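You operate a simulated robot arm through the tools that you are given. There is no shell and no other tool. Be economical: measure what you need, move in short steps, check, and stop when the job is done.

You are at the controls of a simulated robot arm. One attempt, no reset.

Task
Take the purple order card and put it on top of the pallet sheet. Then fetch the green order card and set it on the hold side of the end table. Then take the white lidded tub from the top of the packing bench and put it on the hatch counter. Then put the grey token from the top of the packing bench on the top of the low grey cabinet. Then fetch the medium gauge block and set it on the platter of the check scale. Then fetch the label roll from the top of the low grey cabinet and set it on top of the small layer pad. Then push the right door of the large cabinet shut. Then take the test block that says "iron" from the top of the tray bench and put it on the yellow job card there. Then put the test weight from the top of the bucket bench on the top of the low steel cupboard. Then put two of the short packs from the top of the bucket bench on the top shelf of the steel cart. Then open the upper bench drawer, take the narrow steel cup and leave it inside, then shut the drawer. Then pull the bench cupboard door open. Do these in the order given. Set down upright: white lidded tub, grey token, medium gauge block, test block, test weight, narrow steel cup.

Only the result counts: the job must be done as asked and must still hold three seconds after the hand-in. Knocking over, shifting, dropping, spilling or breaking anything else fails it. Flat cloth is picked up by pressing the open fingertips on it (5 to 10 N) and closing them slowly along it; thin cloth reads only 2 to 8 mm in the jaws.

Robot
A 6-joint arm with a two-finger parallel gripper on a trunk, on a base that drives. Base frame: it is fixed to the floor where the robot stands at the start and does not move with it; the origin is under the middle of the robot, x ahead of it, y to its left, z up; the surface under the hand at the start is at about z = 0.85. Units: m, rad, N and s.
With the tool pointing down near the work surface it reaches from about 0.26 to 0.68 m from the robot's upright axis, wherever it stands. Its first joint turns from -2.897 to 2.897 rad. Places, roughly: bench cupboard door [3.9, -2.5, 0.4]; green order card [0.25, 0, 0.75]; grey token [1, 0.25, 1]; hatch counter [-2.5, 0.5, 0.9]; hold side of the end table [2, -1.4, 0.8]; label roll [-0.5, -2.25, 1]; medium gauge block [1, -2.5, 0.75]; narrow steel cup (8x15x10 cm) [2.1, -9.4, 0.9]; pallet sheet (26x17x3 cm) [3.1, 0.4, 0.4]; platter of the check scale (26x22 cm) [4.2, -3.2, 0.9]; purple order card [0.5, 0, 0.75]; right door of the large cabinet [-2.1, -3.6, 0.9]; short pack [4.5, -10, 1]; small layer pad [-0.5, -2.25, 1]; test block [4.25, -11, 1]; test weight [4.25, -10.5, 0.75]; top of the low grey cabinet [-0.5, -2.1, 0.9]; top of the low steel cupboard (23x17 cm) [0.04, -9.78, 0.68]; top shelf of the steel cart [4.2, -8.4, 0.9]; upper bench drawer [4.3, -5.8, 0.7]; upper bench drawer inside [4.4, -5.8, 0.7]; white lidded tub [0.75, 0.5, 1]; yellow job card [4.25, -11.25, 0.75]. Payload 1.57 kg.
Tool frame: the origin (TCP) lies between the finger pads and is the grasp point; the fingertips stand 0.03 m ahead of it; z points along the fingers, y is the line along which they close. The gripper opens to 0.11 m. The fingers are 0.024 m wide and 0.012 m thick; the gripper's body (0.048 by 0.112 m) begins 0.078 m behind the TCP.
Orientation is that of the tool frame in the base frame, as a unit quaternion [x, y, z, w]. With the fingers straight down and closing along the base's y, the tool's x points along the base's -x, its y along +y and its z along -z.

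Tools
- The arm moves only by the tool send_rows. Its argument "targets" is a list of rows, each an object (a shift or turn left out is 0, a gripper value left out holds the last) with "delta_pos": the shift along the tool's x, y, z in mm, a list of three; "rot": the turn, a rotation vector about the tool's x, y, z in rad, a list of three; "gripper": the gripper command, from -1 (shut) to 1 (fully open), values between in proportion. In form: [{"delta_pos": [tx, ty, tz], "rot": [ax, ay, az], "gripper": gripper}, ...]. A call has 1 to 20 rows; each row is the pose to reach, as a shift and turn from the pose commanded when the call began, along the tool's axes at that moment. Rows are played at 5 a second. More than 0.05 m and 0.15 rad between two rows, or a gripper value outside its range, and nothing of the call is played. Where a pose cannot be reached the arm comes as near as it can. A force on the tool above 40 N (or 10 N above the force at the start of the call, whichever is more), or a blocked arm, ends the call early, and 0.2 s more pass. Each finger travels about 0.108 m/s and halts on what it meets, pressing with about 39 N; the grip force reading is that of the motor and also rises with nothing between the fingers. The clock runs only during rows and for 0.2 s after the last one: add rows that repeat a pose to give the fingers time. The reply holds the time, the measured pose of the TCP, the force on the tool along the base axes, the opening and the grip force, in the units named above and with some noise, with the torque about the TCP (base axes, N m) and any sound that the robot's microphone picked up.
- Cameras (640 x 400 px; columns grow to the right, rows downward): "scene" is now at [0.0472, 0.1661, 1.6747]; the picture's right is [0.39, -0.92, 0.00], its down [-0.74, -0.32, -0.59] and it looks along [0.54, 0.23, -0.81] (base axes); focal length 260 px, centre (320, 200). "wrist" rides on the gripper at [0.07, 0.016, -0.141] in the tool frame; the picture's right is [-0.23, 0.97, 0.00], its down [-0.86, -0.20, -0.48] and it looks along [-0.47, -0.11, 0.88] (tool axes); focal length 222 px, centre (320, 200). There is no depth. A picture from a camera that has moved, and an enlarged one, comes with that camera's place and axes in the base frame and with its lens.
- camera(camera): a new picture of that camera. It takes no simulated time.
- slide_trunk(by): slides the trunk up (or, below 0, down) by that many m; the arm and the scene camera ride with it, the base frame stays. It gives what a move gives, with no picture.
- steer(legs): drives the robot by 1 to 6 legs, each [ahead, left, turn to the left] in m, m and rad, along the robot's own axes; the way and the turn of a leg run together, so that a leg with both is an arc; at most 1.5 m and 3.142 rad a leg. The arm and the cameras ride along, it lands a little off, and it stops where it bumps. It gives what a move gives.
- turn_head(pan, tilt): turns the head with the scene camera to pan (to the left, within 2.094 rad either way) and tilt (down, from -0.506 to 1.204), counted from straight ahead of the robot. It gives what a move gives.
- enlarge(camera, box): a new picture of the part [left, top, right, bottom] of that camera's present view, enlarged. It takes no simulated time.
- finish_job(): hands the job in; it is judged then, once.

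Work in short steps. Places have to be worked out from the pictures, the camera data and where the tool is seen: move nearer, look again, correct. Check each grasp and each placing, and mend what went wrong. You have 588 turns and 360 pictures in all, those below and enlarged ones among them. Open the gripper and draw the arm clear of the work before you hand the job in, unless the task says otherwise; then end with one line.

The tools are called after "Call:" as a command line: name --argument value ..., lists and objects as JSON in quotes. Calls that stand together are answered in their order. send_rows: Moves the arm, as the interface text tells. Its arguments: {"type":"object","properties":{"targets":{"type":"array"}},"required":["targets"]} The other tools are called the same way: slide_trunk (by) slides the trunk up or down; steer (legs) drives the base; turn_head (pan, tilt) turns the head that bears the scene camera; camera (camera) takes a picture; enlarge (camera, box) takes an enlarged picture of a part of a camera's view; finish_job () hands the job in.

At the start:

```text
time: 0.0
ee_pos: [0.3147, 0.2382, 1.1546]
tool_rot: [0.0, 1.0, 0.0, 0.0]
wrist_force: [0.3, -0.1, -0.3]
wrist_torque: [-0.03, -0.02, 0.03]
opening: 0.1099
grip_force: 0.1
trunk travel left (down, up): [-0.275, 0.315]
robot x, y, heading: [-0.0001, -0.0025, -0.002]
head pan, tilt: [0.403, 0.937]
```

scene: 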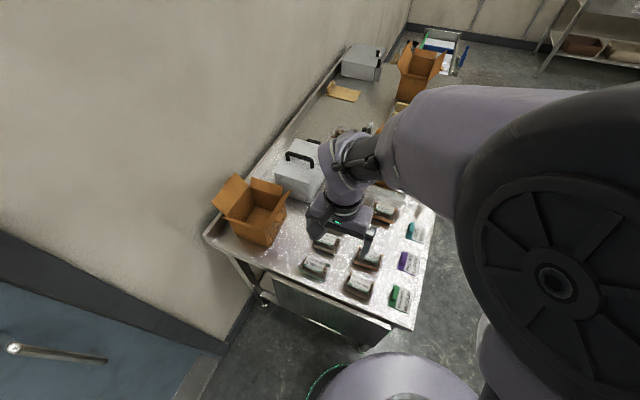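
wrist: 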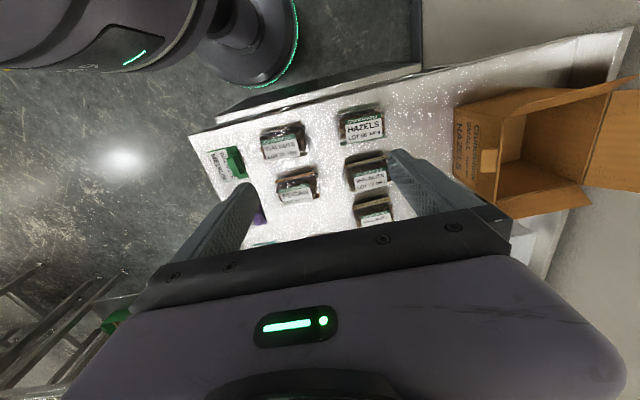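

I begin by looking closer at the cards on the bench ahead.

Call:
enlarge --camera "scene" --box '[280, 180, 460, 320]'

Call:
enlarge --camera "wrist" --box '[180, 90, 440, 260]'

```text
2.86 times, centred on (370, 250) of scene
camera zoom: at [0.0472, 0.1661, 1.6747], right [0.39, -0.92, 0.0], down [-0.74, -0.32, -0.59], along [0.54, 0.23, -0.81], focal length 742 px, centre (177, 57)
```

zoom: 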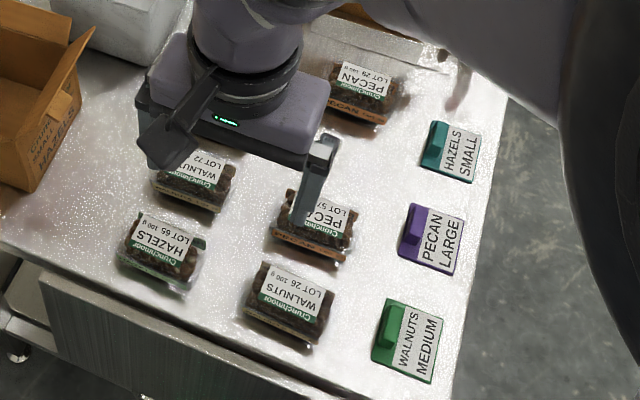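

```text
2.35 times, centred on (310, 175) of wrist
camera zoom: at [0.2432, 0.2536, 1.2957], right [0.23, 0.97, 0.0], down [0.86, -0.2, 0.48], along [0.47, -0.11, -0.88], focal length 523 px, centre (344, 259)
```

zoom: 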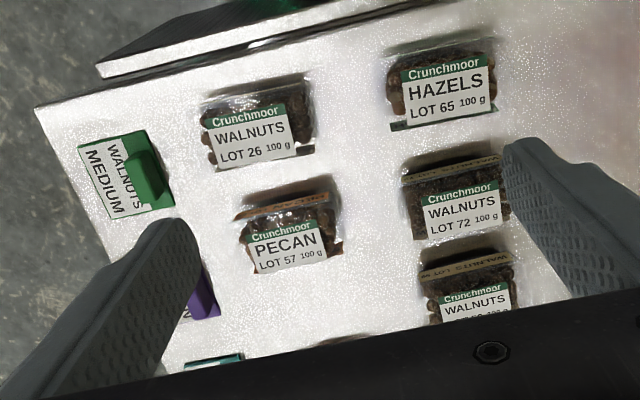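

The cards carry raised tabs; I judge the purple tab at about (0.472, 0.049). I move the hand over it at z≈1.02 and look again.

Call:
send_rows --targets '[{"delta_pos": [-26, -32, 15]}, {"delta_pos": [-52, -63, 35]}, {"delta_pos": [-78, -94, 60]}, {"delta_pos": [-104, -126, 85]}, {"delta_pos": [-130, -157, 110]}, {"delta_pos": [-157, -189, 135]}, {"delta_pos": [-157, -189, 135]}]'

Call:
camera --camera "wrist"

```text
time: 1.6
ee_pos: [0.4688, 0.0488, 1.0215]
tool_rot: [0.0, 1.0, 0.001, 0.001]
wrist_force: [-0.1, -0.3, 0.3]
wrist_torque: [-0.04, -0.03, 0.0]
opening: 0.1102
grip_force: 0.0
trunk travel left (down, up): [-0.275, 0.315]
robot x, y, heading: [-0.0025, -0.0013, 0.004]
head pan, tilt: [0.403, 0.937]
```

```text
355 pictures are left
camera wrist: at [0.3985, 0.0641, 1.1619], right [0.23, 0.97, 0.0], down [0.85, -0.2, 0.48], along [0.47, -0.11, -0.88], focal length 222 px, centre (320, 200)
```

wrist: 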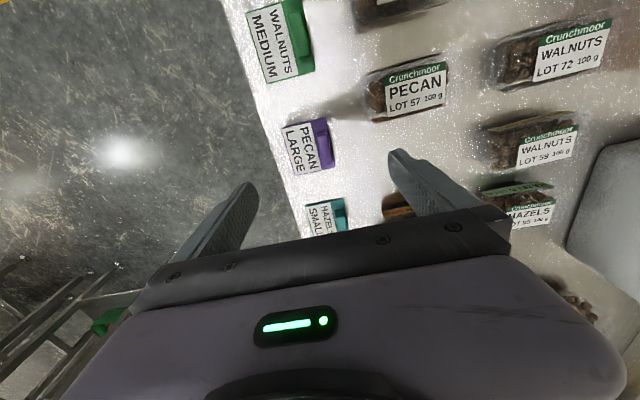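

The wrist view confirms the tab at about (0.474, 0.049). I lower to z≈0.93 with the jaws narrowed to 6 cm and look.

Call:
send_rows --targets '[{"delta_pos": [-2, 0, 30], "gripper": 0.1}, {"delta_pos": [-4, 0, 60], "gripper": 0.1}, {"delta_pos": [-4, 0, 91], "gripper": 0.1}, {"delta_pos": [-4, 0, 91], "gripper": 0.1}]'

Call:
camera --camera "wrist"

```text
time: 2.6
ee_pos: [0.4744, 0.0466, 0.9288]
tool_rot: [0.0, 1.0, 0.001, 0.0]
wrist_force: [0.2, -0.4, -0.5]
wrist_torque: [0.02, -0.02, -0.02]
opening: 0.0605
grip_force: 0.1
trunk travel left (down, up): [-0.275, 0.315]
robot x, y, heading: [-0.0018, -0.0021, -0.001]
head pan, tilt: [0.403, 0.937]
```

```text
354 pictures are left
camera wrist: at [0.405, 0.0627, 1.0699], right [0.23, 0.97, 0.0], down [0.85, -0.2, 0.48], along [0.47, -0.11, -0.88], focal length 222 px, centre (320, 200)
```

wrist: 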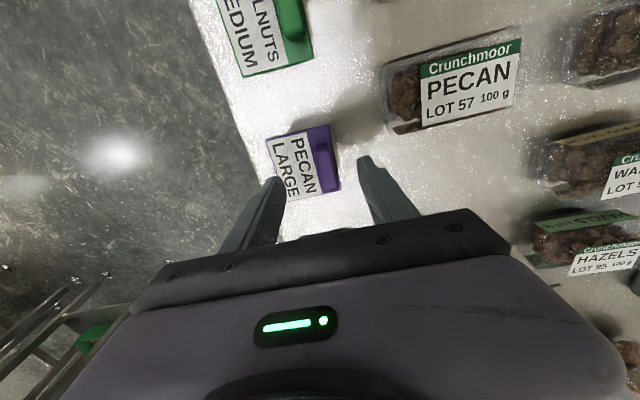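

The tab lies between the fingertips; I go down in small steps toward z≈0.885 and look.

Call:
send_rows --targets '[{"delta_pos": [2, 4, 15], "gripper": 0.1}, {"delta_pos": [3, 5, 30], "gripper": 0.1}, {"delta_pos": [3, 5, 38], "gripper": 0.1}, {"delta_pos": [3, 5, 38], "gripper": 0.1}]'

Call:
camera --camera "wrist"

```text
time: 3.6
ee_pos: [0.4729, 0.0547, 0.89]
tool_rot: [0.0, 1.0, 0.001, 0.0]
wrist_force: [-0.4, 0.6, 0.3]
wrist_torque: [0.0, 0.01, -0.02]
opening: 0.0605
grip_force: 0.0
trunk travel left (down, up): [-0.275, 0.315]
robot x, y, heading: [-0.0004, 0.0009, 0.001]
head pan, tilt: [0.403, 0.937]
```

```text
353 pictures are left
camera wrist: at [0.4028, 0.0689, 1.0312], right [0.23, 0.97, 0.0], down [0.86, -0.2, 0.48], along [0.47, -0.11, -0.88], focal length 222 px, centre (320, 200)
```

wrist: 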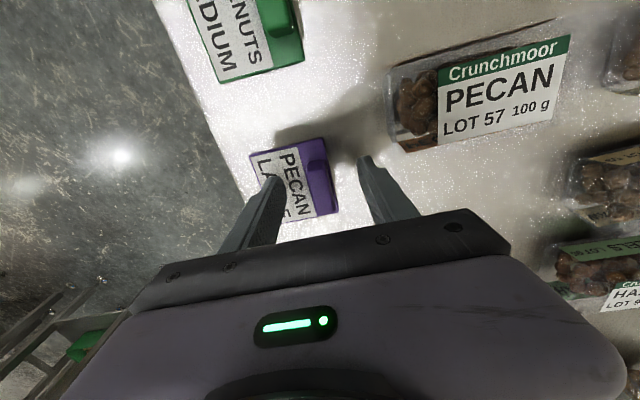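

The tab now sits at the level of the fingertips, centred; I go down 16 mm more with force watched.

Call:
send_rows --targets '[{"delta_pos": [0, 0, 6]}, {"delta_pos": [0, 0, 11]}, {"delta_pos": [0, 0, 16]}, {"delta_pos": [0, 0, 16]}]'

Call:
enlarge --camera "wrist" --box '[220, 120, 420, 245]'

```text
time: 4.3
ee_pos: [0.4725, 0.0544, 0.883]
tool_rot: [0.001, 1.0, 0.0, 0.004]
wrist_force: [-7.2, -1.0, 31.7]
wrist_torque: [-1.13, 0.37, -0.26]
opening: 0.0617
grip_force: 0.5
trunk travel left (down, up): [-0.275, 0.315]
robot x, y, heading: [-0.0018, 0.0005, -0.001]
head pan, tilt: [0.403, 0.937]
stopped in row 3: the force on the tool passed its limit at 51 N (the readings are from after the stop); the commanded pose is now the measured one
```

```text
3.20 times, centred on (320, 182) of wrist
camera zoom: at [0.4012, 0.0699, 1.0231], right [0.23, 0.97, 0.0], down [0.85, -0.2, 0.49], along [0.47, -0.11, -0.87], focal length 711 px, centre (320, 256)
```

zoom: 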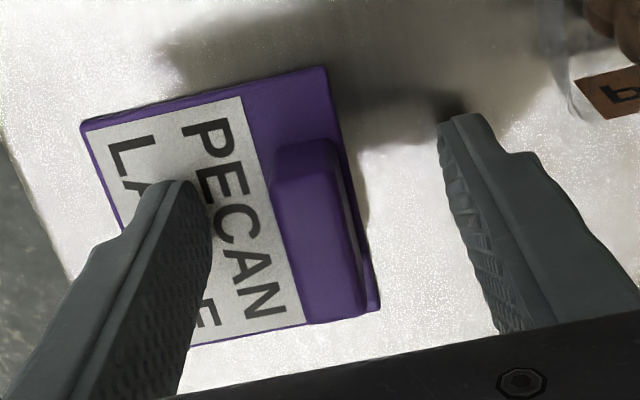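

The fingertips touch the card plate (z≈0.853). I raise 4 mm and close on the tab.

Call:
send_rows --targets '[{"delta_pos": [0, 0, -4], "gripper": 0.1}, {"delta_pos": [0, 0, -4], "gripper": -0.3}, {"delta_pos": [0, 0, -4], "gripper": -1}, {"delta_pos": [0, 0, -4], "gripper": -1}, {"delta_pos": [0, 0, -4], "gripper": -1}, {"delta_pos": [0, 0, -24], "gripper": -1}, {"delta_pos": [0, 0, -54], "gripper": -1}]'

Call:
camera --camera "wrist"

```text
time: 5.9
ee_pos: [0.4699, 0.0538, 0.9354]
tool_rot: [0.001, 1.0, 0.0, 0.003]
wrist_force: [0.4, 0.2, 0.8]
wrist_torque: [0.01, 0.01, 0.01]
opening: 0.0146
grip_force: 31.1
trunk travel left (down, up): [-0.275, 0.315]
robot x, y, heading: [-0.0011, -0.0001, -0.002]
head pan, tilt: [0.403, 0.937]
```

```text
351 pictures are left
camera wrist: at [0.3987, 0.0701, 1.0761], right [0.23, 0.97, 0.0], down [0.85, -0.2, 0.48], along [0.47, -0.11, -0.88], focal length 222 px, centre (320, 200)
```

wrist: 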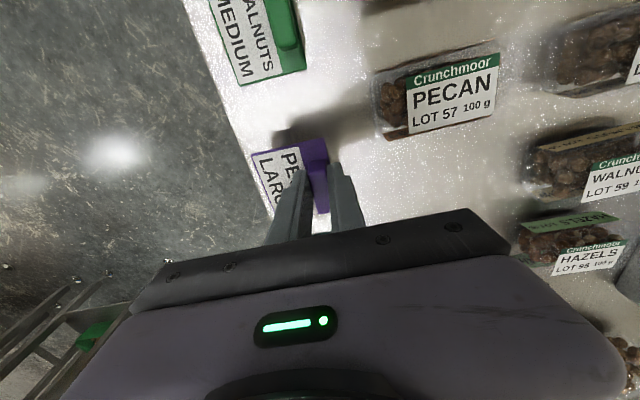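

Card is held (14.6 mm on the tab). I raise it and look around to the right with the head to plan the drive.

Call:
send_rows --targets '[{"delta_pos": [20, 0, -45]}, {"delta_pos": [50, 0, -90]}, {"delta_pos": [80, 0, -135]}, {"delta_pos": [110, 0, -170]}]'

Call:
turn_head --pan -0.7 --tilt 0.45

Call:
camera --camera "scene"

Call:
turn_head --pan 0.2 --tilt 0.4

Call:
camera --camera "scene"

```text
refused: row 2 steps farther than a row can; nothing moved
```

```text
time: 7.2
ee_pos: [0.4706, 0.054, 0.9352]
tool_rot: [0.0, 1.0, -0.001, 0.003]
wrist_force: [-0.2, -0.5, 0.8]
wrist_torque: [0.0, 0.0, -0.01]
opening: 0.0146
grip_force: 30.9
trunk travel left (down, up): [-0.275, 0.315]
robot x, y, heading: [0.0023, 0.0007, -0.001]
head pan, tilt: [-0.7, 0.45]
```

```text
350 pictures are left
camera scene: at [0.05, 0.0781, 1.7157], right [-0.64, -0.77, 0.0], down [-0.33, 0.28, -0.9], along [0.69, -0.58, -0.44], focal length 260 px, centre (320, 200)
```

scene: 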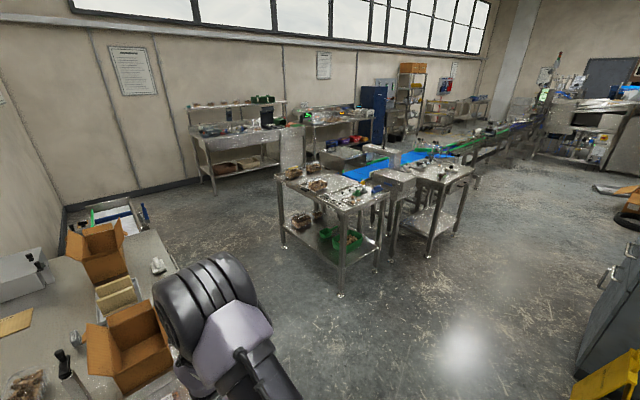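

```text
time: 8.4
ee_pos: [0.4696, 0.0549, 0.9354]
tool_rot: [0.0, 1.0, 0.0, 0.003]
wrist_force: [0.3, -0.8, 0.0]
wrist_torque: [0.0, -0.01, 0.0]
opening: 0.0146
grip_force: 30.3
trunk travel left (down, up): [-0.275, 0.315]
robot x, y, heading: [0.0009, -0.0042, 0.005]
head pan, tilt: [0.201, 0.4]
```

```text
349 pictures are left
camera scene: at [0.0704, 0.1557, 1.7204], right [0.2, -0.98, 0.0], down [-0.38, -0.08, -0.92], along [0.9, 0.18, -0.39], focal length 260 px, centre (320, 200)
```

scene: 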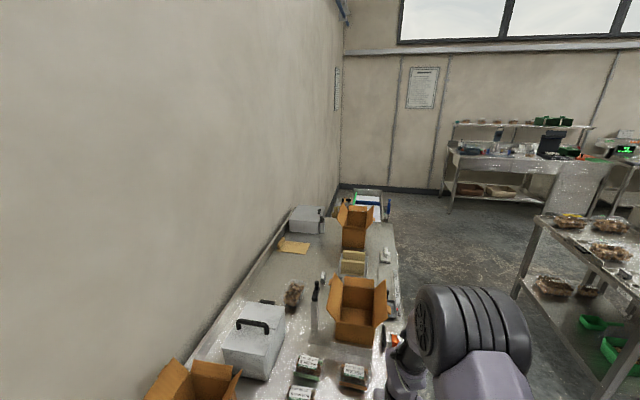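

The way runs between the bench (y≥0) and the end table (y≤-1.1). I raise and tuck the card, then strafe right and drive ahead toward the pallet.

Call:
send_rows --targets '[{"delta_pos": [10, 0, -40]}, {"delta_pos": [30, 0, -80]}, {"delta_pos": [55, 0, -115]}, {"delta_pos": [80, 0, -150]}, {"delta_pos": [105, 0, -180]}]'

Call:
steer --legs '[[0, -0.55, 0], [1.2, 0, 0], [1.2, 0, 0]]'

Call:
turn_head --pan 0.6 --tilt 0.7

Call:
camera --camera "scene"

```text
time: 9.6
ee_pos: [0.3662, 0.0496, 1.1136]
tool_rot: [0.0, 1.0, 0.001, 0.003]
wrist_force: [-0.9, -1.9, 0.7]
wrist_torque: [0.0, -0.01, 0.0]
opening: 0.0146
grip_force: 30.4
trunk travel left (down, up): [-0.275, 0.315]
robot x, y, heading: [-0.0018, 0.0012, 0.001]
head pan, tilt: [0.201, 0.4]
```

```text
time: 23.9
ee_pos: [2.7301, -0.4669, 1.1128]
tool_rot: [-0.013, 1.0, 0.0, 0.002]
wrist_force: [-0.1, 0.7, -0.4]
wrist_torque: [0.0, 0.02, -0.01]
opening: 0.0143
grip_force: 30.6
trunk travel left (down, up): [-0.275, 0.315]
robot x, y, heading: [2.3607, -0.5283, 0.028]
head pan, tilt: [0.201, 0.4]
```

```text
time: 24.8
ee_pos: [2.7286, -0.4661, 1.1134]
tool_rot: [-0.012, 1.0, 0.0, 0.004]
wrist_force: [0.8, 0.8, -0.1]
wrist_torque: [0.01, -0.03, 0.0]
opening: 0.0145
grip_force: 30.5
trunk travel left (down, up): [-0.275, 0.315]
robot x, y, heading: [2.3641, -0.5231, 0.025]
head pan, tilt: [0.6, 0.7]
```

```text
348 pictures are left
camera scene: at [2.4082, -0.3402, 1.6936], right [0.58, -0.81, 0.0], down [-0.52, -0.38, -0.77], along [0.62, 0.45, -0.64], focal length 260 px, centre (320, 200)
```

scene: 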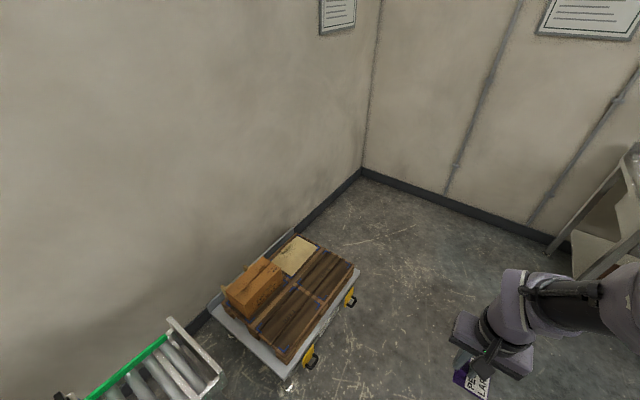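

I see a dolly with crates, a carton and a tan sheet. I enlarge it.

Call:
enlarge --camera "scene" --box '[200, 210, 380, 390]'

```text
2.22 times, centred on (290, 300) of scene
camera zoom: at [2.4082, -0.3402, 1.6936], right [0.58, -0.81, 0.0], down [-0.52, -0.38, -0.77], along [0.62, 0.45, -0.64], focal length 578 px, centre (387, -22)
```

zoom: 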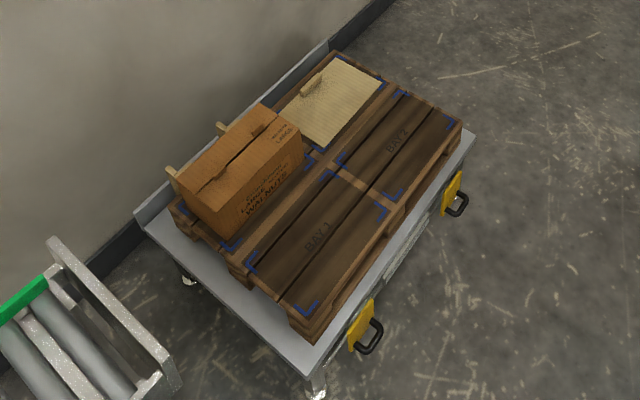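

The sheet's centre is about (3.14, 0.37, 0.4), nearest the dolly's right end. I'll stand on that side facing -x: drive on, turn, then look before strafing in.

Call:
steer --legs '[[1.4, 0, 0], [0, 0, 3.1]]'

Call:
turn_head --pan -0.7 --tilt 0.8

Call:
camera --camera "scene"

```text
time: 39.2
ee_pos: [3.4057, -0.5602, 1.1141]
tool_rot: [1.0, -0.003, -0.003, 0.0]
wrist_force: [-0.1, -0.6, -0.2]
wrist_torque: [-0.05, 0.0, 0.01]
opening: 0.0141
grip_force: 31.2
trunk travel left (down, up): [-0.275, 0.315]
robot x, y, heading: [3.7765, -0.5126, 3.134]
head pan, tilt: [0.6, 0.7]
```

```text
time: 40.7
ee_pos: [3.408, -0.559, 1.1125]
tool_rot: [1.0, -0.004, -0.003, 0.0]
wrist_force: [0.0, 0.1, -0.8]
wrist_torque: [0.02, -0.01, 0.0]
opening: 0.0145
grip_force: 31.0
trunk travel left (down, up): [-0.275, 0.315]
robot x, y, heading: [3.7735, -0.5124, 3.133]
head pan, tilt: [-0.7, 0.799]
```

```text
346 pictures are left
camera scene: at [3.7319, -0.6023, 1.6853], right [0.65, 0.76, 0.0], down [0.55, -0.47, -0.7], along [-0.53, 0.45, -0.72], focal length 260 px, centre (320, 200)
```

scene: 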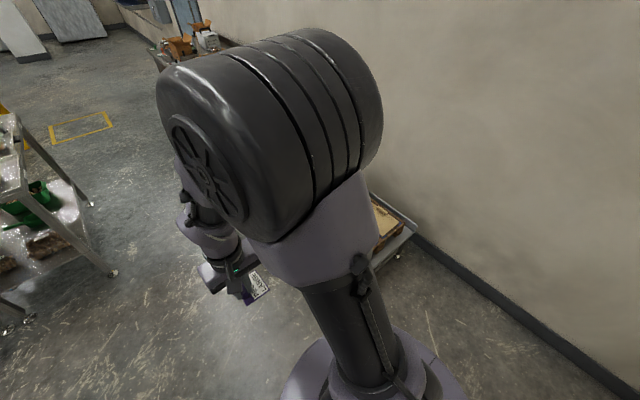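

The arm hides part of the view. I strafe in to y≈0.25 and look with the wrist camera.

Call:
steer --legs '[[0, -0.78, 0]]'

Call:
camera --camera "wrist"

Call:
turn_head --pan 0.3 --tilt 1.0

Call:
camera --camera "scene"

```text
time: 44.9
ee_pos: [3.4286, 0.2455, 1.1131]
tool_rot: [1.0, -0.027, -0.004, 0.0]
wrist_force: [-0.2, -0.1, -0.4]
wrist_torque: [0.0, 0.0, -0.02]
opening: 0.0145
grip_force: 31.0
trunk travel left (down, up): [-0.275, 0.315]
robot x, y, heading: [3.8002, 0.2766, 3.084]
head pan, tilt: [-0.7, 0.799]
```

```text
345 pictures are left
camera wrist: at [3.4982, 0.2259, 1.2538], right [-0.28, -0.96, 0.0], down [-0.84, 0.25, 0.48], along [-0.46, 0.13, -0.88], focal length 222 px, centre (320, 200)
```

wrist: 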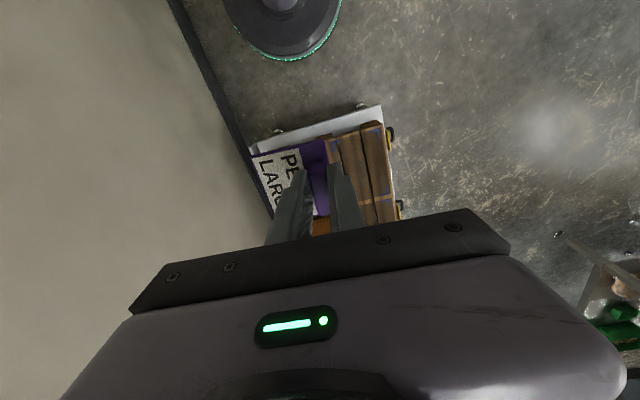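

```text
time: 46.2
ee_pos: [3.4292, 0.247, 1.1138]
tool_rot: [1.0, -0.027, -0.004, 0.0]
wrist_force: [-0.1, -0.8, 0.3]
wrist_torque: [0.0, -0.02, 0.0]
opening: 0.0144
grip_force: 30.2
trunk travel left (down, up): [-0.275, 0.315]
robot x, y, heading: [3.7993, 0.2792, 3.086]
head pan, tilt: [0.3, 1.0]
```

```text
344 pictures are left
camera scene: at [3.7437, 0.1167, 1.6702], right [-0.24, 0.97, 0.0], down [0.82, 0.2, -0.54], along [-0.52, -0.13, -0.84], focal length 260 px, centre (320, 200)
```

scene: 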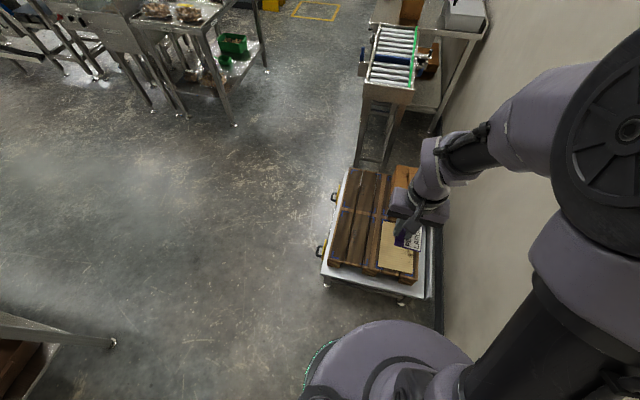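

The base has about 9 cm gap to the dolly. I edge ahead 4 cm and lower the trunk fully, then will place the card around (3.19, 0.345) on the sheet.

Call:
steer --legs '[[0.04, 0, 0]]'

Call:
slide_trunk --by -0.27

Call:
camera --camera "wrist"

```text
time: 47.0
ee_pos: [3.3877, 0.2484, 1.1126]
tool_rot: [1.0, -0.027, -0.003, 0.0]
wrist_force: [-0.3, -0.3, -1.0]
wrist_torque: [0.01, -0.07, -0.02]
opening: 0.0146
grip_force: 31.2
trunk travel left (down, up): [-0.275, 0.315]
robot x, y, heading: [3.7622, 0.2773, 3.09]
head pan, tilt: [0.3, 1.0]
```

```text
time: 49.8
ee_pos: [3.3892, 0.2474, 0.8443]
tool_rot: [1.0, -0.027, -0.003, 0.001]
wrist_force: [0.7, -0.4, 0.1]
wrist_torque: [-0.01, -0.01, 0.0]
opening: 0.0145
grip_force: 30.1
trunk travel left (down, up): [-0.005, 0.585]
robot x, y, heading: [3.757, 0.2807, 3.087]
head pan, tilt: [0.3, 1.0]
```

```text
343 pictures are left
camera wrist: at [3.4586, 0.2277, 0.9839], right [-0.28, -0.96, 0.0], down [-0.84, 0.25, 0.48], along [-0.46, 0.13, -0.88], focal length 222 px, centre (320, 200)
```

wrist: 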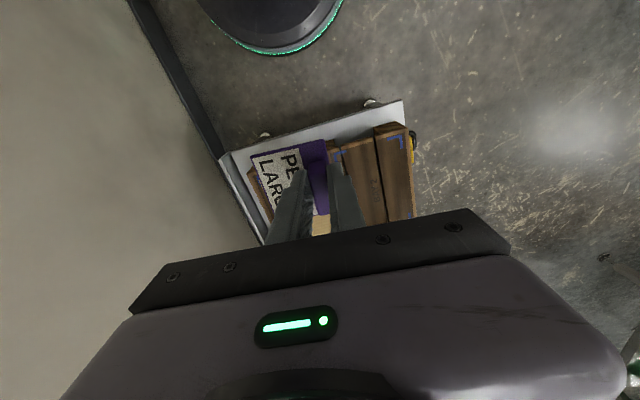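

Clear. I move over the sheet to (3.19, 0.345) at z≈0.62 and look.

Call:
send_rows --targets '[{"delta_pos": [-29, -12, 32]}, {"delta_pos": [-58, -24, 64]}, {"delta_pos": [-87, -36, 96]}, {"delta_pos": [-116, -48, 128]}, {"delta_pos": [-145, -60, 160]}, {"delta_pos": [-175, -74, 192]}, {"delta_pos": [-204, -87, 224]}, {"delta_pos": [-204, -87, 224]}]'

Call:
camera --camera "wrist"

Call:
camera --camera "scene"

```text
time: 51.6
ee_pos: [3.1909, 0.3486, 0.6175]
tool_rot: [1.0, -0.027, -0.002, 0.0]
wrist_force: [-0.6, -0.1, -0.2]
wrist_torque: [0.0, -0.01, 0.0]
opening: 0.0147
grip_force: 30.4
trunk travel left (down, up): [-0.005, 0.585]
robot x, y, heading: [3.7621, 0.2813, 3.086]
head pan, tilt: [0.3, 1.0]
```

```text
342 pictures are left
camera wrist: at [3.2603, 0.3276, 0.7586], right [-0.28, -0.96, 0.0], down [-0.84, 0.25, 0.48], along [-0.46, 0.13, -0.88], focal length 222 px, centre (320, 200)
```

wrist: 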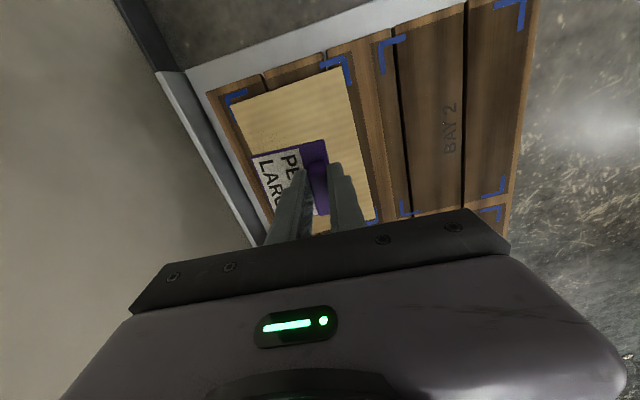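

```text
341 pictures are left
camera scene: at [3.7038, 0.1189, 1.4002], right [-0.24, 0.97, 0.0], down [0.82, 0.2, -0.54], along [-0.52, -0.13, -0.84], focal length 260 px, centre (320, 200)
```

scene: 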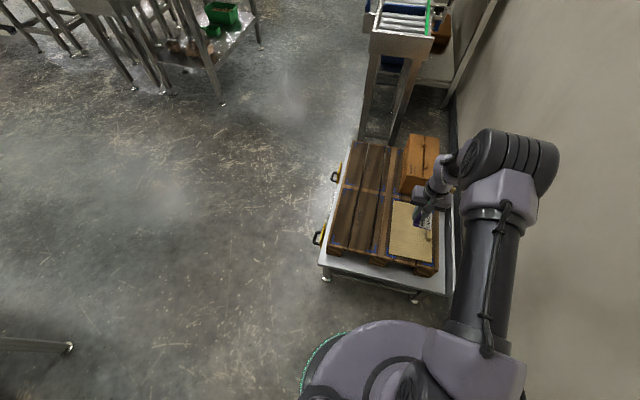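

The card is well over the sheet (sheet y 0.29–0.455). I lower gently until contact.

Call:
send_rows --targets '[{"delta_pos": [0, 0, 25]}, {"delta_pos": [0, 0, 50]}, {"delta_pos": [0, 0, 75]}, {"delta_pos": [0, 0, 100]}, {"delta_pos": [0, 0, 110]}, {"delta_pos": [0, 0, 120]}, {"delta_pos": [0, 0, 128]}, {"delta_pos": [0, 0, 136]}, {"delta_pos": [0, 0, 144]}, {"delta_pos": [0, 0, 152]}, {"delta_pos": [0, 0, 160]}]'

Call:
camera --camera "wrist"

```text
time: 54.0
ee_pos: [3.1893, 0.3463, 0.4589]
tool_rot: [1.0, -0.028, -0.004, -0.001]
wrist_force: [-0.4, -0.2, 0.5]
wrist_torque: [-0.03, -0.02, 0.01]
opening: 0.0147
grip_force: 30.8
trunk travel left (down, up): [-0.005, 0.585]
robot x, y, heading: [3.7587, 0.279, 3.086]
head pan, tilt: [0.3, 1.0]
```

```text
340 pictures are left
camera wrist: at [3.2577, 0.3255, 0.6003], right [-0.28, -0.96, 0.0], down [-0.84, 0.25, 0.48], along [-0.46, 0.13, -0.88], focal length 222 px, centre (320, 200)
```

wrist: 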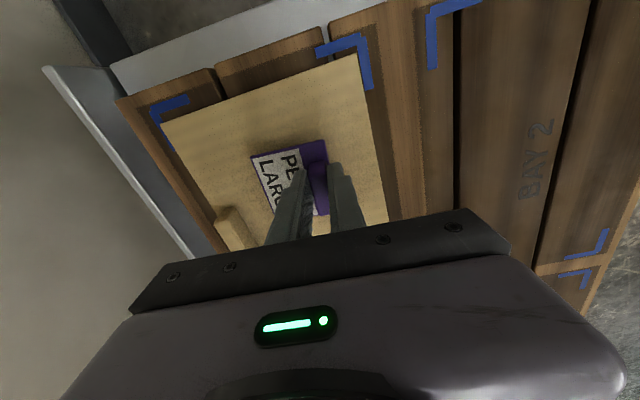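

No contact yet at 0.459, still centred; I keep going down in 5 mm steps.

Call:
send_rows --targets '[{"delta_pos": [0, 0, 5]}, {"delta_pos": [0, 0, 10]}, {"delta_pos": [0, 0, 15]}, {"delta_pos": [0, 0, 20]}, {"delta_pos": [0, 0, 25]}, {"delta_pos": [0, 0, 30]}, {"delta_pos": [0, 0, 35]}, {"delta_pos": [0, 0, 40]}]'

```text
time: 55.2
ee_pos: [3.1869, 0.3452, 0.4409]
tool_rot: [1.0, -0.028, -0.004, 0.0]
wrist_force: [8.7, -1.6, 24.1]
wrist_torque: [0.18, -0.37, -0.12]
opening: 0.0144
grip_force: 30.9
trunk travel left (down, up): [-0.005, 0.585]
robot x, y, heading: [3.7586, 0.2814, 3.084]
head pan, tilt: [0.3, 1.0]
stopped in row 5: the force on the tool passed its limit at 47 N (the readings are from after the stop); the commanded pose is now the measured one
```

Contact at 0.441. I back off 2 mm, open, rise and check.

Call:
send_rows --targets '[{"delta_pos": [0, 0, -2], "gripper": -1}, {"delta_pos": [0, 0, -2], "gripper": -0.5}, {"delta_pos": [0, 0, -2], "gripper": -0.2}, {"delta_pos": [0, 0, -2], "gripper": -0.2}, {"delta_pos": [0, 0, -20], "gripper": -0.2}, {"delta_pos": [0, 0, -50], "gripper": -0.2}, {"delta_pos": [0, 0, -90], "gripper": -0.2}]'

Call:
camera --camera "wrist"

```text
time: 56.8
ee_pos: [3.1884, 0.3438, 0.5262]
tool_rot: [1.0, -0.027, -0.005, 0.0]
wrist_force: [0.2, -0.2, -0.2]
wrist_torque: [0.02, -0.02, 0.03]
opening: 0.0441
grip_force: 0.0
trunk travel left (down, up): [-0.005, 0.585]
robot x, y, heading: [3.7632, 0.2783, 3.085]
head pan, tilt: [0.3, 1.0]
```

```text
339 pictures are left
camera wrist: at [3.2575, 0.3227, 0.6676], right [-0.28, -0.96, 0.0], down [-0.84, 0.25, 0.49], along [-0.47, 0.13, -0.87], focal length 222 px, centre (320, 200)
```

wrist: 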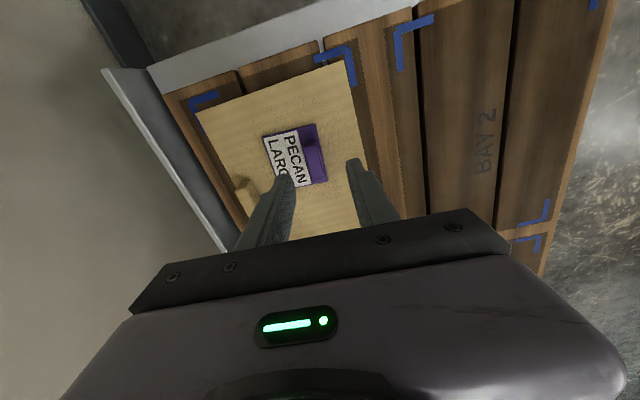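

The purple card lies on the sheet. I retract and tuck the arm, raise the trunk and drive back toward the green card.

Call:
send_rows --targets '[{"delta_pos": [0, 0, -40]}, {"delta_pos": [10, 5, -85]}, {"delta_pos": [35, 16, -127]}, {"delta_pos": [65, 28, -165]}, {"delta_pos": [95, 40, -200]}, {"delta_pos": [125, 52, -235]}, {"delta_pos": [155, 66, -265]}, {"delta_pos": [185, 80, -295]}, {"delta_pos": [204, 87, -310]}]'

Call:
slide_trunk --by 0.27

Call:
steer --legs '[[0, 0.8, 0], [0, 0, 0.057], [1.5, 0, 0], [1.5, 0, 0], [0.4, 0, 0], [0, 0, -1.571]]'

Call:
camera --camera "wrist"

```text
time: 58.8
ee_pos: [3.3903, 0.2502, 0.8369]
tool_rot: [1.0, -0.028, -0.004, 0.0]
wrist_force: [0.2, -0.5, -0.4]
wrist_torque: [-0.02, 0.0, -0.01]
opening: 0.0437
grip_force: 0.1
trunk travel left (down, up): [-0.005, 0.585]
robot x, y, heading: [3.7589, 0.2809, 3.086]
head pan, tilt: [0.3, 1.0]
```

```text
time: 61.5
ee_pos: [3.3902, 0.2491, 1.1074]
tool_rot: [1.0, -0.028, -0.004, 0.0]
wrist_force: [0.2, -0.1, -0.4]
wrist_torque: [0.01, -0.02, -0.02]
opening: 0.044
grip_force: 0.1
trunk travel left (down, up): [-0.275, 0.315]
robot x, y, heading: [3.7585, 0.2805, 3.085]
head pan, tilt: [0.3, 1.0]
```

```text
time: 86.0
ee_pos: [0.3052, -0.157, 1.1076]
tool_rot: [-0.706, 0.708, 0.004, 0.003]
wrist_force: [0.2, -0.7, -0.5]
wrist_torque: [0.02, 0.01, -0.04]
opening: 0.0439
grip_force: 0.0
trunk travel left (down, up): [-0.275, 0.315]
robot x, y, heading: [0.3567, -0.5267, 1.57]
head pan, tilt: [0.3, 1.0]
```

```text
338 pictures are left
camera wrist: at [0.2874, -0.2289, 1.2474], right [-0.97, 0.23, 0.0], down [0.2, 0.85, 0.49], along [0.11, 0.47, -0.87], focal length 222 px, centre (320, 200)
```

wrist: 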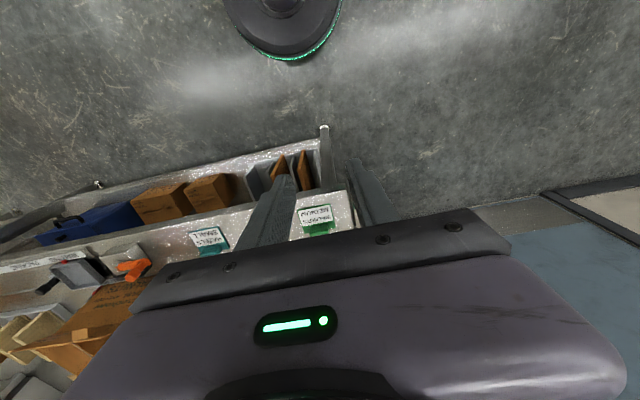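

Robot is at (0.357,-0.527) facing the bench. The green tab is near (0.352, 0.045); I move above it with the jaws opened to 9 cm.

Call:
send_rows --targets '[{"delta_pos": [-40, -8, 10], "gripper": 0.64}, {"delta_pos": [-80, -17, 30]}, {"delta_pos": [-120, -26, 55]}, {"delta_pos": [-155, -34, 85]}, {"delta_pos": [-185, -40, 120]}, {"delta_pos": [-202, -45, 155]}, {"delta_pos": [-202, -45, 155]}]'

Call:
camera --camera "wrist"

```text
time: 87.6
ee_pos: [0.3503, 0.0441, 0.9512]
tool_rot: [-0.707, 0.708, 0.003, 0.003]
wrist_force: [-0.2, -0.5, 0.3]
wrist_torque: [0.04, -0.02, 0.04]
opening: 0.0901
grip_force: 0.1
trunk travel left (down, up): [-0.275, 0.315]
robot x, y, heading: [0.3506, -0.5241, 1.568]
head pan, tilt: [0.3, 1.0]
```

```text
337 pictures are left
camera wrist: at [0.3327, -0.029, 1.092], right [-0.97, 0.23, 0.0], down [0.2, 0.85, 0.49], along [0.11, 0.47, -0.87], focal length 222 px, centre (320, 200)
```

wrist: 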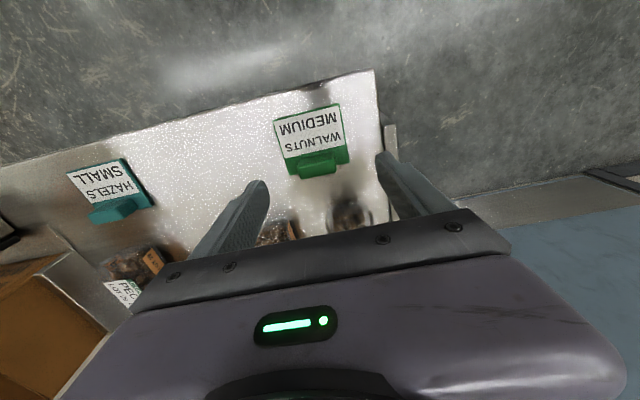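

Tab is at about (0.353, 0.050). I correct and descend to just above the plate, then close on the tab's length.

Call:
send_rows --targets '[{"delta_pos": [-5, -3, 25]}, {"delta_pos": [-5, -3, 45]}, {"delta_pos": [-5, -3, 57]}, {"delta_pos": [-5, -3, 63]}, {"delta_pos": [-5, -3, 63]}]'

Call:
camera --camera "wrist"

```text
time: 88.8
ee_pos: [0.3526, 0.0501, 0.8886]
tool_rot: [-0.706, 0.708, 0.003, 0.003]
wrist_force: [-0.3, -0.4, 0.7]
wrist_torque: [0.0, 0.0, 0.02]
opening: 0.0902
grip_force: 0.0
trunk travel left (down, up): [-0.275, 0.315]
robot x, y, heading: [0.3553, -0.5266, 1.568]
head pan, tilt: [0.3, 1.0]
```

```text
336 pictures are left
camera wrist: at [0.3357, -0.0213, 1.0289], right [-0.97, 0.23, 0.0], down [0.2, 0.85, 0.49], along [0.11, 0.47, -0.87], focal length 222 px, centre (320, 200)
```

wrist: 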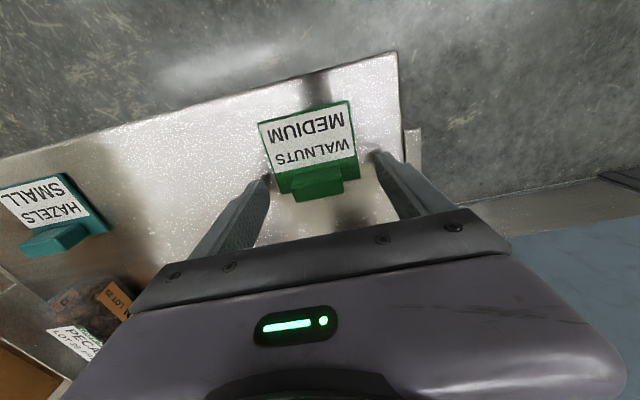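

Tab is centred between the fingertips; I close and lift.

Call:
send_rows --targets '[{"delta_pos": [-3, 0, 2], "gripper": 0.2}, {"delta_pos": [-3, 0, 2], "gripper": -0.3}, {"delta_pos": [-3, 0, 2], "gripper": -1}, {"delta_pos": [-3, 0, 2], "gripper": -1}, {"delta_pos": [-3, 0, 2], "gripper": -1}, {"delta_pos": [-3, 0, -18], "gripper": -1}, {"delta_pos": [-3, 0, -58], "gripper": -1}]'

Call:
camera --camera "wrist"

```text
time: 90.4
ee_pos: [0.3507, 0.0548, 0.9493]
tool_rot: [0.707, -0.707, -0.004, -0.003]
wrist_force: [-0.5, -0.1, -1.2]
wrist_torque: [-0.01, -0.01, -0.01]
opening: 0.0384
grip_force: 39.0
trunk travel left (down, up): [-0.275, 0.315]
robot x, y, heading: [0.3543, -0.5249, 1.568]
head pan, tilt: [0.3, 1.0]
```

```text
335 pictures are left
camera wrist: at [0.3342, -0.0172, 1.0878], right [-0.97, 0.23, 0.0], down [0.2, 0.85, 0.49], along [0.11, 0.47, -0.87], focal length 222 px, centre (320, 200)
```

wrist: 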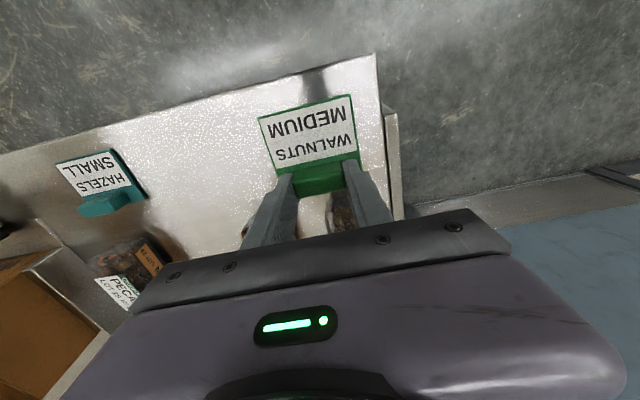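

Green card held. I tuck it, turn and drive to the end table's north side to look at it.

Call:
send_rows --targets '[{"delta_pos": [20, 0, -40]}, {"delta_pos": [50, 0, -75]}, {"delta_pos": [85, 0, -105]}, {"delta_pos": [120, 0, -135]}, {"delta_pos": [155, 0, -160]}, {"delta_pos": [190, 0, -180]}]'

Call:
steer --legs '[[0, 0, -1.571], [1.5, 0, 0], [0, 0, -1.571]]'

Call:
turn_head --pan 0 --tilt 0.8

Call:
camera --camera "scene"

Call:
camera --camera "wrist"

```text
time: 91.8
ee_pos: [0.3521, -0.1404, 1.1287]
tool_rot: [-0.706, 0.708, 0.004, 0.004]
wrist_force: [0.1, -0.7, -0.2]
wrist_torque: [0.02, -0.02, -0.01]
opening: 0.0385
grip_force: 38.7
trunk travel left (down, up): [-0.275, 0.315]
robot x, y, heading: [0.3516, -0.5205, 1.569]
head pan, tilt: [0.3, 1.0]
```

```text
time: 106.8
ee_pos: [1.8381, -0.9188, 1.1294]
tool_rot: [0.693, 0.721, -0.003, 0.002]
wrist_force: [-1.1, 0.3, -0.5]
wrist_torque: [-0.01, -0.01, -0.02]
opening: 0.0385
grip_force: 38.8
trunk travel left (down, up): [-0.275, 0.315]
robot x, y, heading: [1.8211, -0.5288, -1.535]
head pan, tilt: [0.3, 1.0]
```

```text
time: 107.6
ee_pos: [1.8397, -0.9195, 1.1275]
tool_rot: [0.694, 0.72, -0.004, 0.003]
wrist_force: [0.0, 1.2, -0.2]
wrist_torque: [-0.01, 0.01, 0.02]
opening: 0.0381
grip_force: 39.4
trunk travel left (down, up): [-0.275, 0.315]
robot x, y, heading: [1.8239, -0.5332, -1.534]
head pan, tilt: [0.0, 0.799]
```

```text
334 pictures are left
camera scene: at [1.9632, -0.5913, 1.6852], right [-1.0, -0.04, 0.0], down [-0.03, 0.72, -0.7], along [0.03, -0.7, -0.72], focal length 260 px, centre (320, 200)
```

scene: 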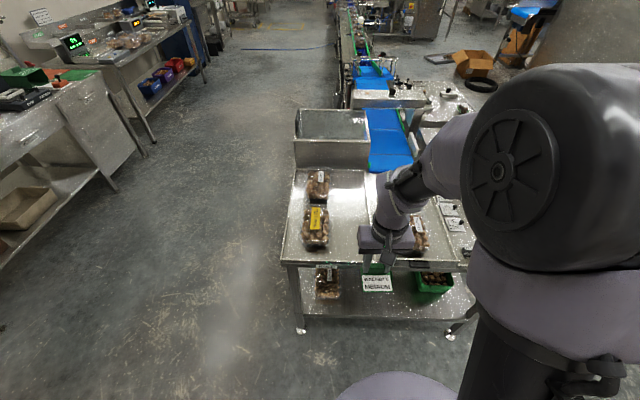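

```text
333 pictures are left
camera wrist: at [1.8518, -0.8489, 1.2686], right [0.98, -0.19, 0.0], down [-0.17, -0.86, 0.49], along [-0.09, -0.48, -0.87], focal length 222 px, centre (320, 200)
```

wrist: 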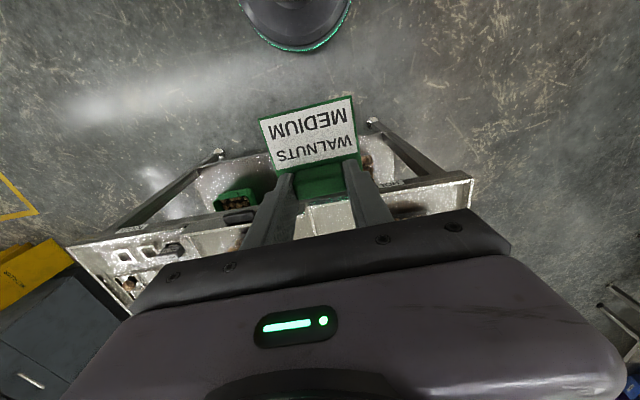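

I enlarge the table top to find the hold side.

Call:
enlarge --camera "scene" --box '[270, 150, 480, 290]'

```text
2.86 times, centred on (375, 220) of scene
camera zoom: at [1.9632, -0.5913, 1.6852], right [-1.0, -0.04, 0.0], down [-0.03, 0.72, -0.7], along [0.03, -0.7, -0.72], focal length 742 px, centre (163, 143)
```

zoom: 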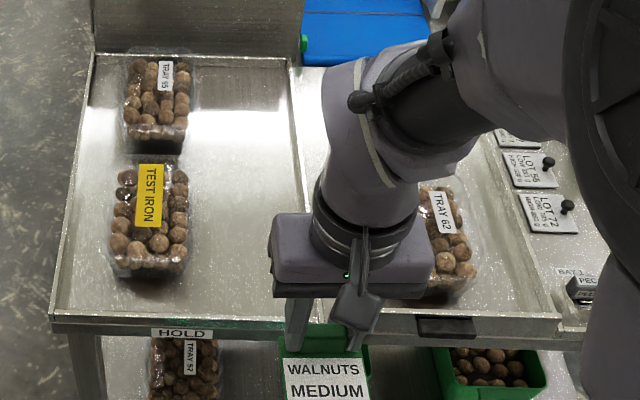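

The HOLD label marks the left (east) tray, x≈1.81–2.12; free strip x≈1.82–1.95 beside the packs. I drive 0.18 m nearer and look with the wrist camera.

Call:
steer --legs '[[0.18, 0, 0]]'

Call:
send_rows --targets '[{"delta_pos": [-30, 5, 0]}, {"delta_pos": [-60, 15, 0]}, {"delta_pos": [-100, 28, 0]}, {"delta_pos": [-140, 40, 0]}, {"delta_pos": [-140, 40, 0]}]'

Call:
camera --camera "wrist"

Call:
camera --camera "scene"

```text
time: 109.1
ee_pos: [1.8446, -1.0963, 1.1279]
tool_rot: [0.695, 0.719, -0.002, 0.003]
wrist_force: [0.0, 0.1, -0.3]
wrist_torque: [0.0, -0.01, 0.03]
opening: 0.0383
grip_force: 39.5
trunk travel left (down, up): [-0.275, 0.315]
robot x, y, heading: [1.8253, -0.7099, -1.536]
head pan, tilt: [0.0, 0.799]
```

```text
time: 110.3
ee_pos: [1.8877, -1.2339, 1.1298]
tool_rot: [0.695, 0.719, -0.004, 0.003]
wrist_force: [0.3, -0.1, -0.1]
wrist_torque: [0.02, -0.01, 0.02]
opening: 0.0382
grip_force: 38.9
trunk travel left (down, up): [-0.275, 0.315]
robot x, y, heading: [1.8263, -0.7099, -1.535]
head pan, tilt: [0.0, 0.799]
```

```text
331 pictures are left
camera wrist: at [1.9006, -1.1635, 1.2694], right [0.98, -0.19, 0.0], down [-0.17, -0.86, 0.49], along [-0.09, -0.48, -0.87], focal length 222 px, centre (320, 200)
```

wrist: 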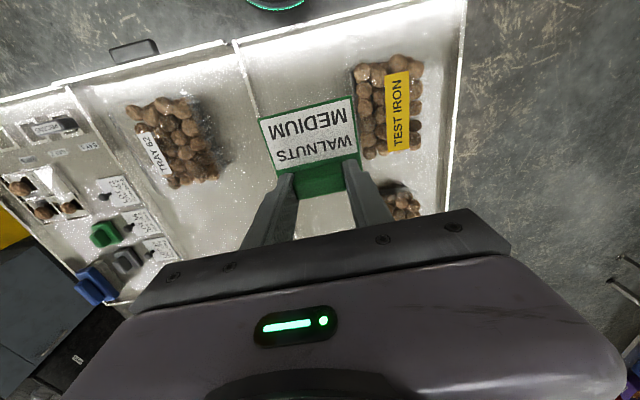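

```text
330 pictures are left
camera scene: at [1.9691, -0.7671, 1.6854], right [-1.0, -0.03, 0.0], down [-0.02, 0.72, -0.7], along [0.02, -0.7, -0.72], focal length 260 px, centre (320, 200)
```

scene: 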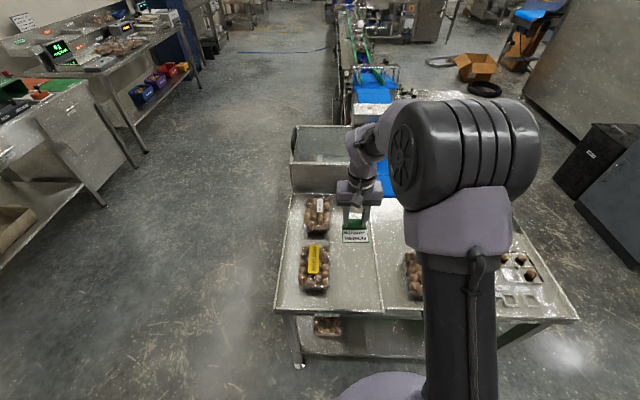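

The strip between divider (x≈1.79) and packs (x≈1.955) is clear; I centre at x≈1.875 and lower.

Call:
send_rows --targets '[{"delta_pos": [0, -6, 45]}, {"delta_pos": [0, -13, 90]}, {"delta_pos": [0, -13, 135]}, {"delta_pos": [0, -13, 175]}, {"delta_pos": [0, -13, 200]}, {"delta_pos": [0, -13, 200]}]'

Call:
camera --camera "wrist"

```text
time: 111.7
ee_pos: [1.8739, -1.2365, 0.9313]
tool_rot: [0.695, 0.719, -0.003, 0.004]
wrist_force: [-0.2, -0.2, 0.1]
wrist_torque: [0.01, 0.05, 0.01]
opening: 0.0384
grip_force: 39.1
trunk travel left (down, up): [-0.275, 0.315]
robot x, y, heading: [1.8243, -0.7098, -1.54]
head pan, tilt: [0.0, 0.799]
```

```text
329 pictures are left
camera wrist: at [1.887, -1.1651, 1.0712], right [0.98, -0.19, 0.0], down [-0.17, -0.86, 0.49], along [-0.09, -0.48, -0.87], focal length 222 px, centre (320, 200)
```

wrist: 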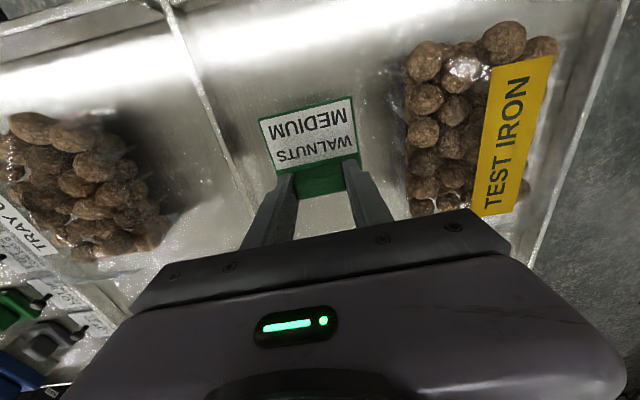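

Clear on both sides; lower on to contact.

Call:
send_rows --targets '[{"delta_pos": [0, 0, 15]}, {"delta_pos": [0, 0, 25]}, {"delta_pos": [0, 0, 32]}, {"delta_pos": [0, 0, 38]}, {"delta_pos": [0, 0, 43]}, {"delta_pos": [0, 0, 48]}, {"delta_pos": [0, 0, 53]}, {"delta_pos": [0, 0, 58]}, {"delta_pos": [0, 0, 63]}]'

```text
time: 113.7
ee_pos: [1.8757, -1.2369, 0.8665]
tool_rot: [0.695, 0.719, -0.003, 0.003]
wrist_force: [0.2, -0.1, 0.3]
wrist_torque: [0.02, 0.02, 0.02]
opening: 0.0386
grip_force: 38.4
trunk travel left (down, up): [-0.275, 0.315]
robot x, y, heading: [1.8279, -0.7047, -1.54]
head pan, tilt: [0.0, 0.799]
```

No contact yet (the tray is lower); I continue.

Call:
send_rows --targets '[{"delta_pos": [0, 0, 5]}, {"delta_pos": [0, 0, 10]}, {"delta_pos": [0, 0, 15]}, {"delta_pos": [0, 0, 20]}, {"delta_pos": [0, 0, 25]}, {"delta_pos": [0, 0, 30]}, {"delta_pos": [0, 0, 35]}, {"delta_pos": [0, 0, 40]}]'

Call:
camera --camera "wrist"

```text
time: 114.3
ee_pos: [1.8757, -1.2388, 0.8627]
tool_rot: [0.696, 0.718, -0.005, 0.006]
wrist_force: [-1.1, 9.2, 29.4]
wrist_torque: [0.47, 0.06, -0.02]
opening: 0.0383
grip_force: 39.2
trunk travel left (down, up): [-0.275, 0.315]
robot x, y, heading: [1.8269, -0.7079, -1.541]
head pan, tilt: [0.0, 0.799]
stopped in row 2: the force on the tool passed its limit at 61 N (the readings are from after the stop); the commanded pose is now the measured one
```

```text
328 pictures are left
camera wrist: at [1.8885, -1.1661, 1.0019], right [0.98, -0.2, 0.0], down [-0.17, -0.85, 0.49], along [-0.09, -0.48, -0.87], focal length 222 px, centre (320, 200)
```

wrist: 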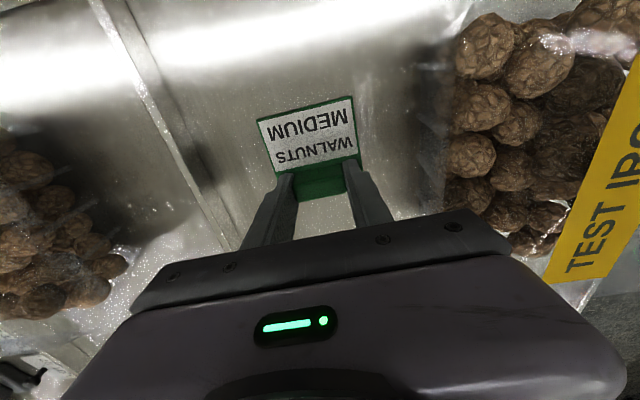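

Contact at 0.863. I ease off 2 mm, release with a small opening, and rise.

Call:
send_rows --targets '[{"delta_pos": [0, 0, -2], "gripper": -1}, {"delta_pos": [0, 0, -2], "gripper": 0}, {"delta_pos": [0, 0, -2], "gripper": 0.1}, {"delta_pos": [0, 0, -2], "gripper": 0.1}, {"delta_pos": [0, 0, -25], "gripper": 0.1}, {"delta_pos": [0, 0, -65], "gripper": 0.1}, {"delta_pos": [0, 0, -110], "gripper": 0.1}]'

Call:
camera --camera "wrist"

```text
time: 115.9
ee_pos: [1.8747, -1.2386, 0.9692]
tool_rot: [0.696, 0.718, -0.005, 0.005]
wrist_force: [0.1, -0.4, 1.0]
wrist_torque: [0.01, 0.01, -0.07]
opening: 0.0602
grip_force: 0.0
trunk travel left (down, up): [-0.275, 0.315]
robot x, y, heading: [1.8311, -0.711, -1.544]
head pan, tilt: [0.0, 0.799]
```

```text
327 pictures are left
camera wrist: at [1.8872, -1.1663, 1.1085], right [0.98, -0.19, 0.0], down [-0.17, -0.85, 0.49], along [-0.09, -0.48, -0.87], focal length 222 px, centre (320, 200)
```

wrist: 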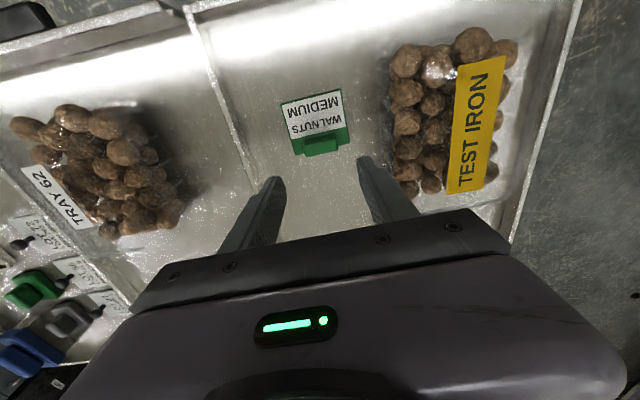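

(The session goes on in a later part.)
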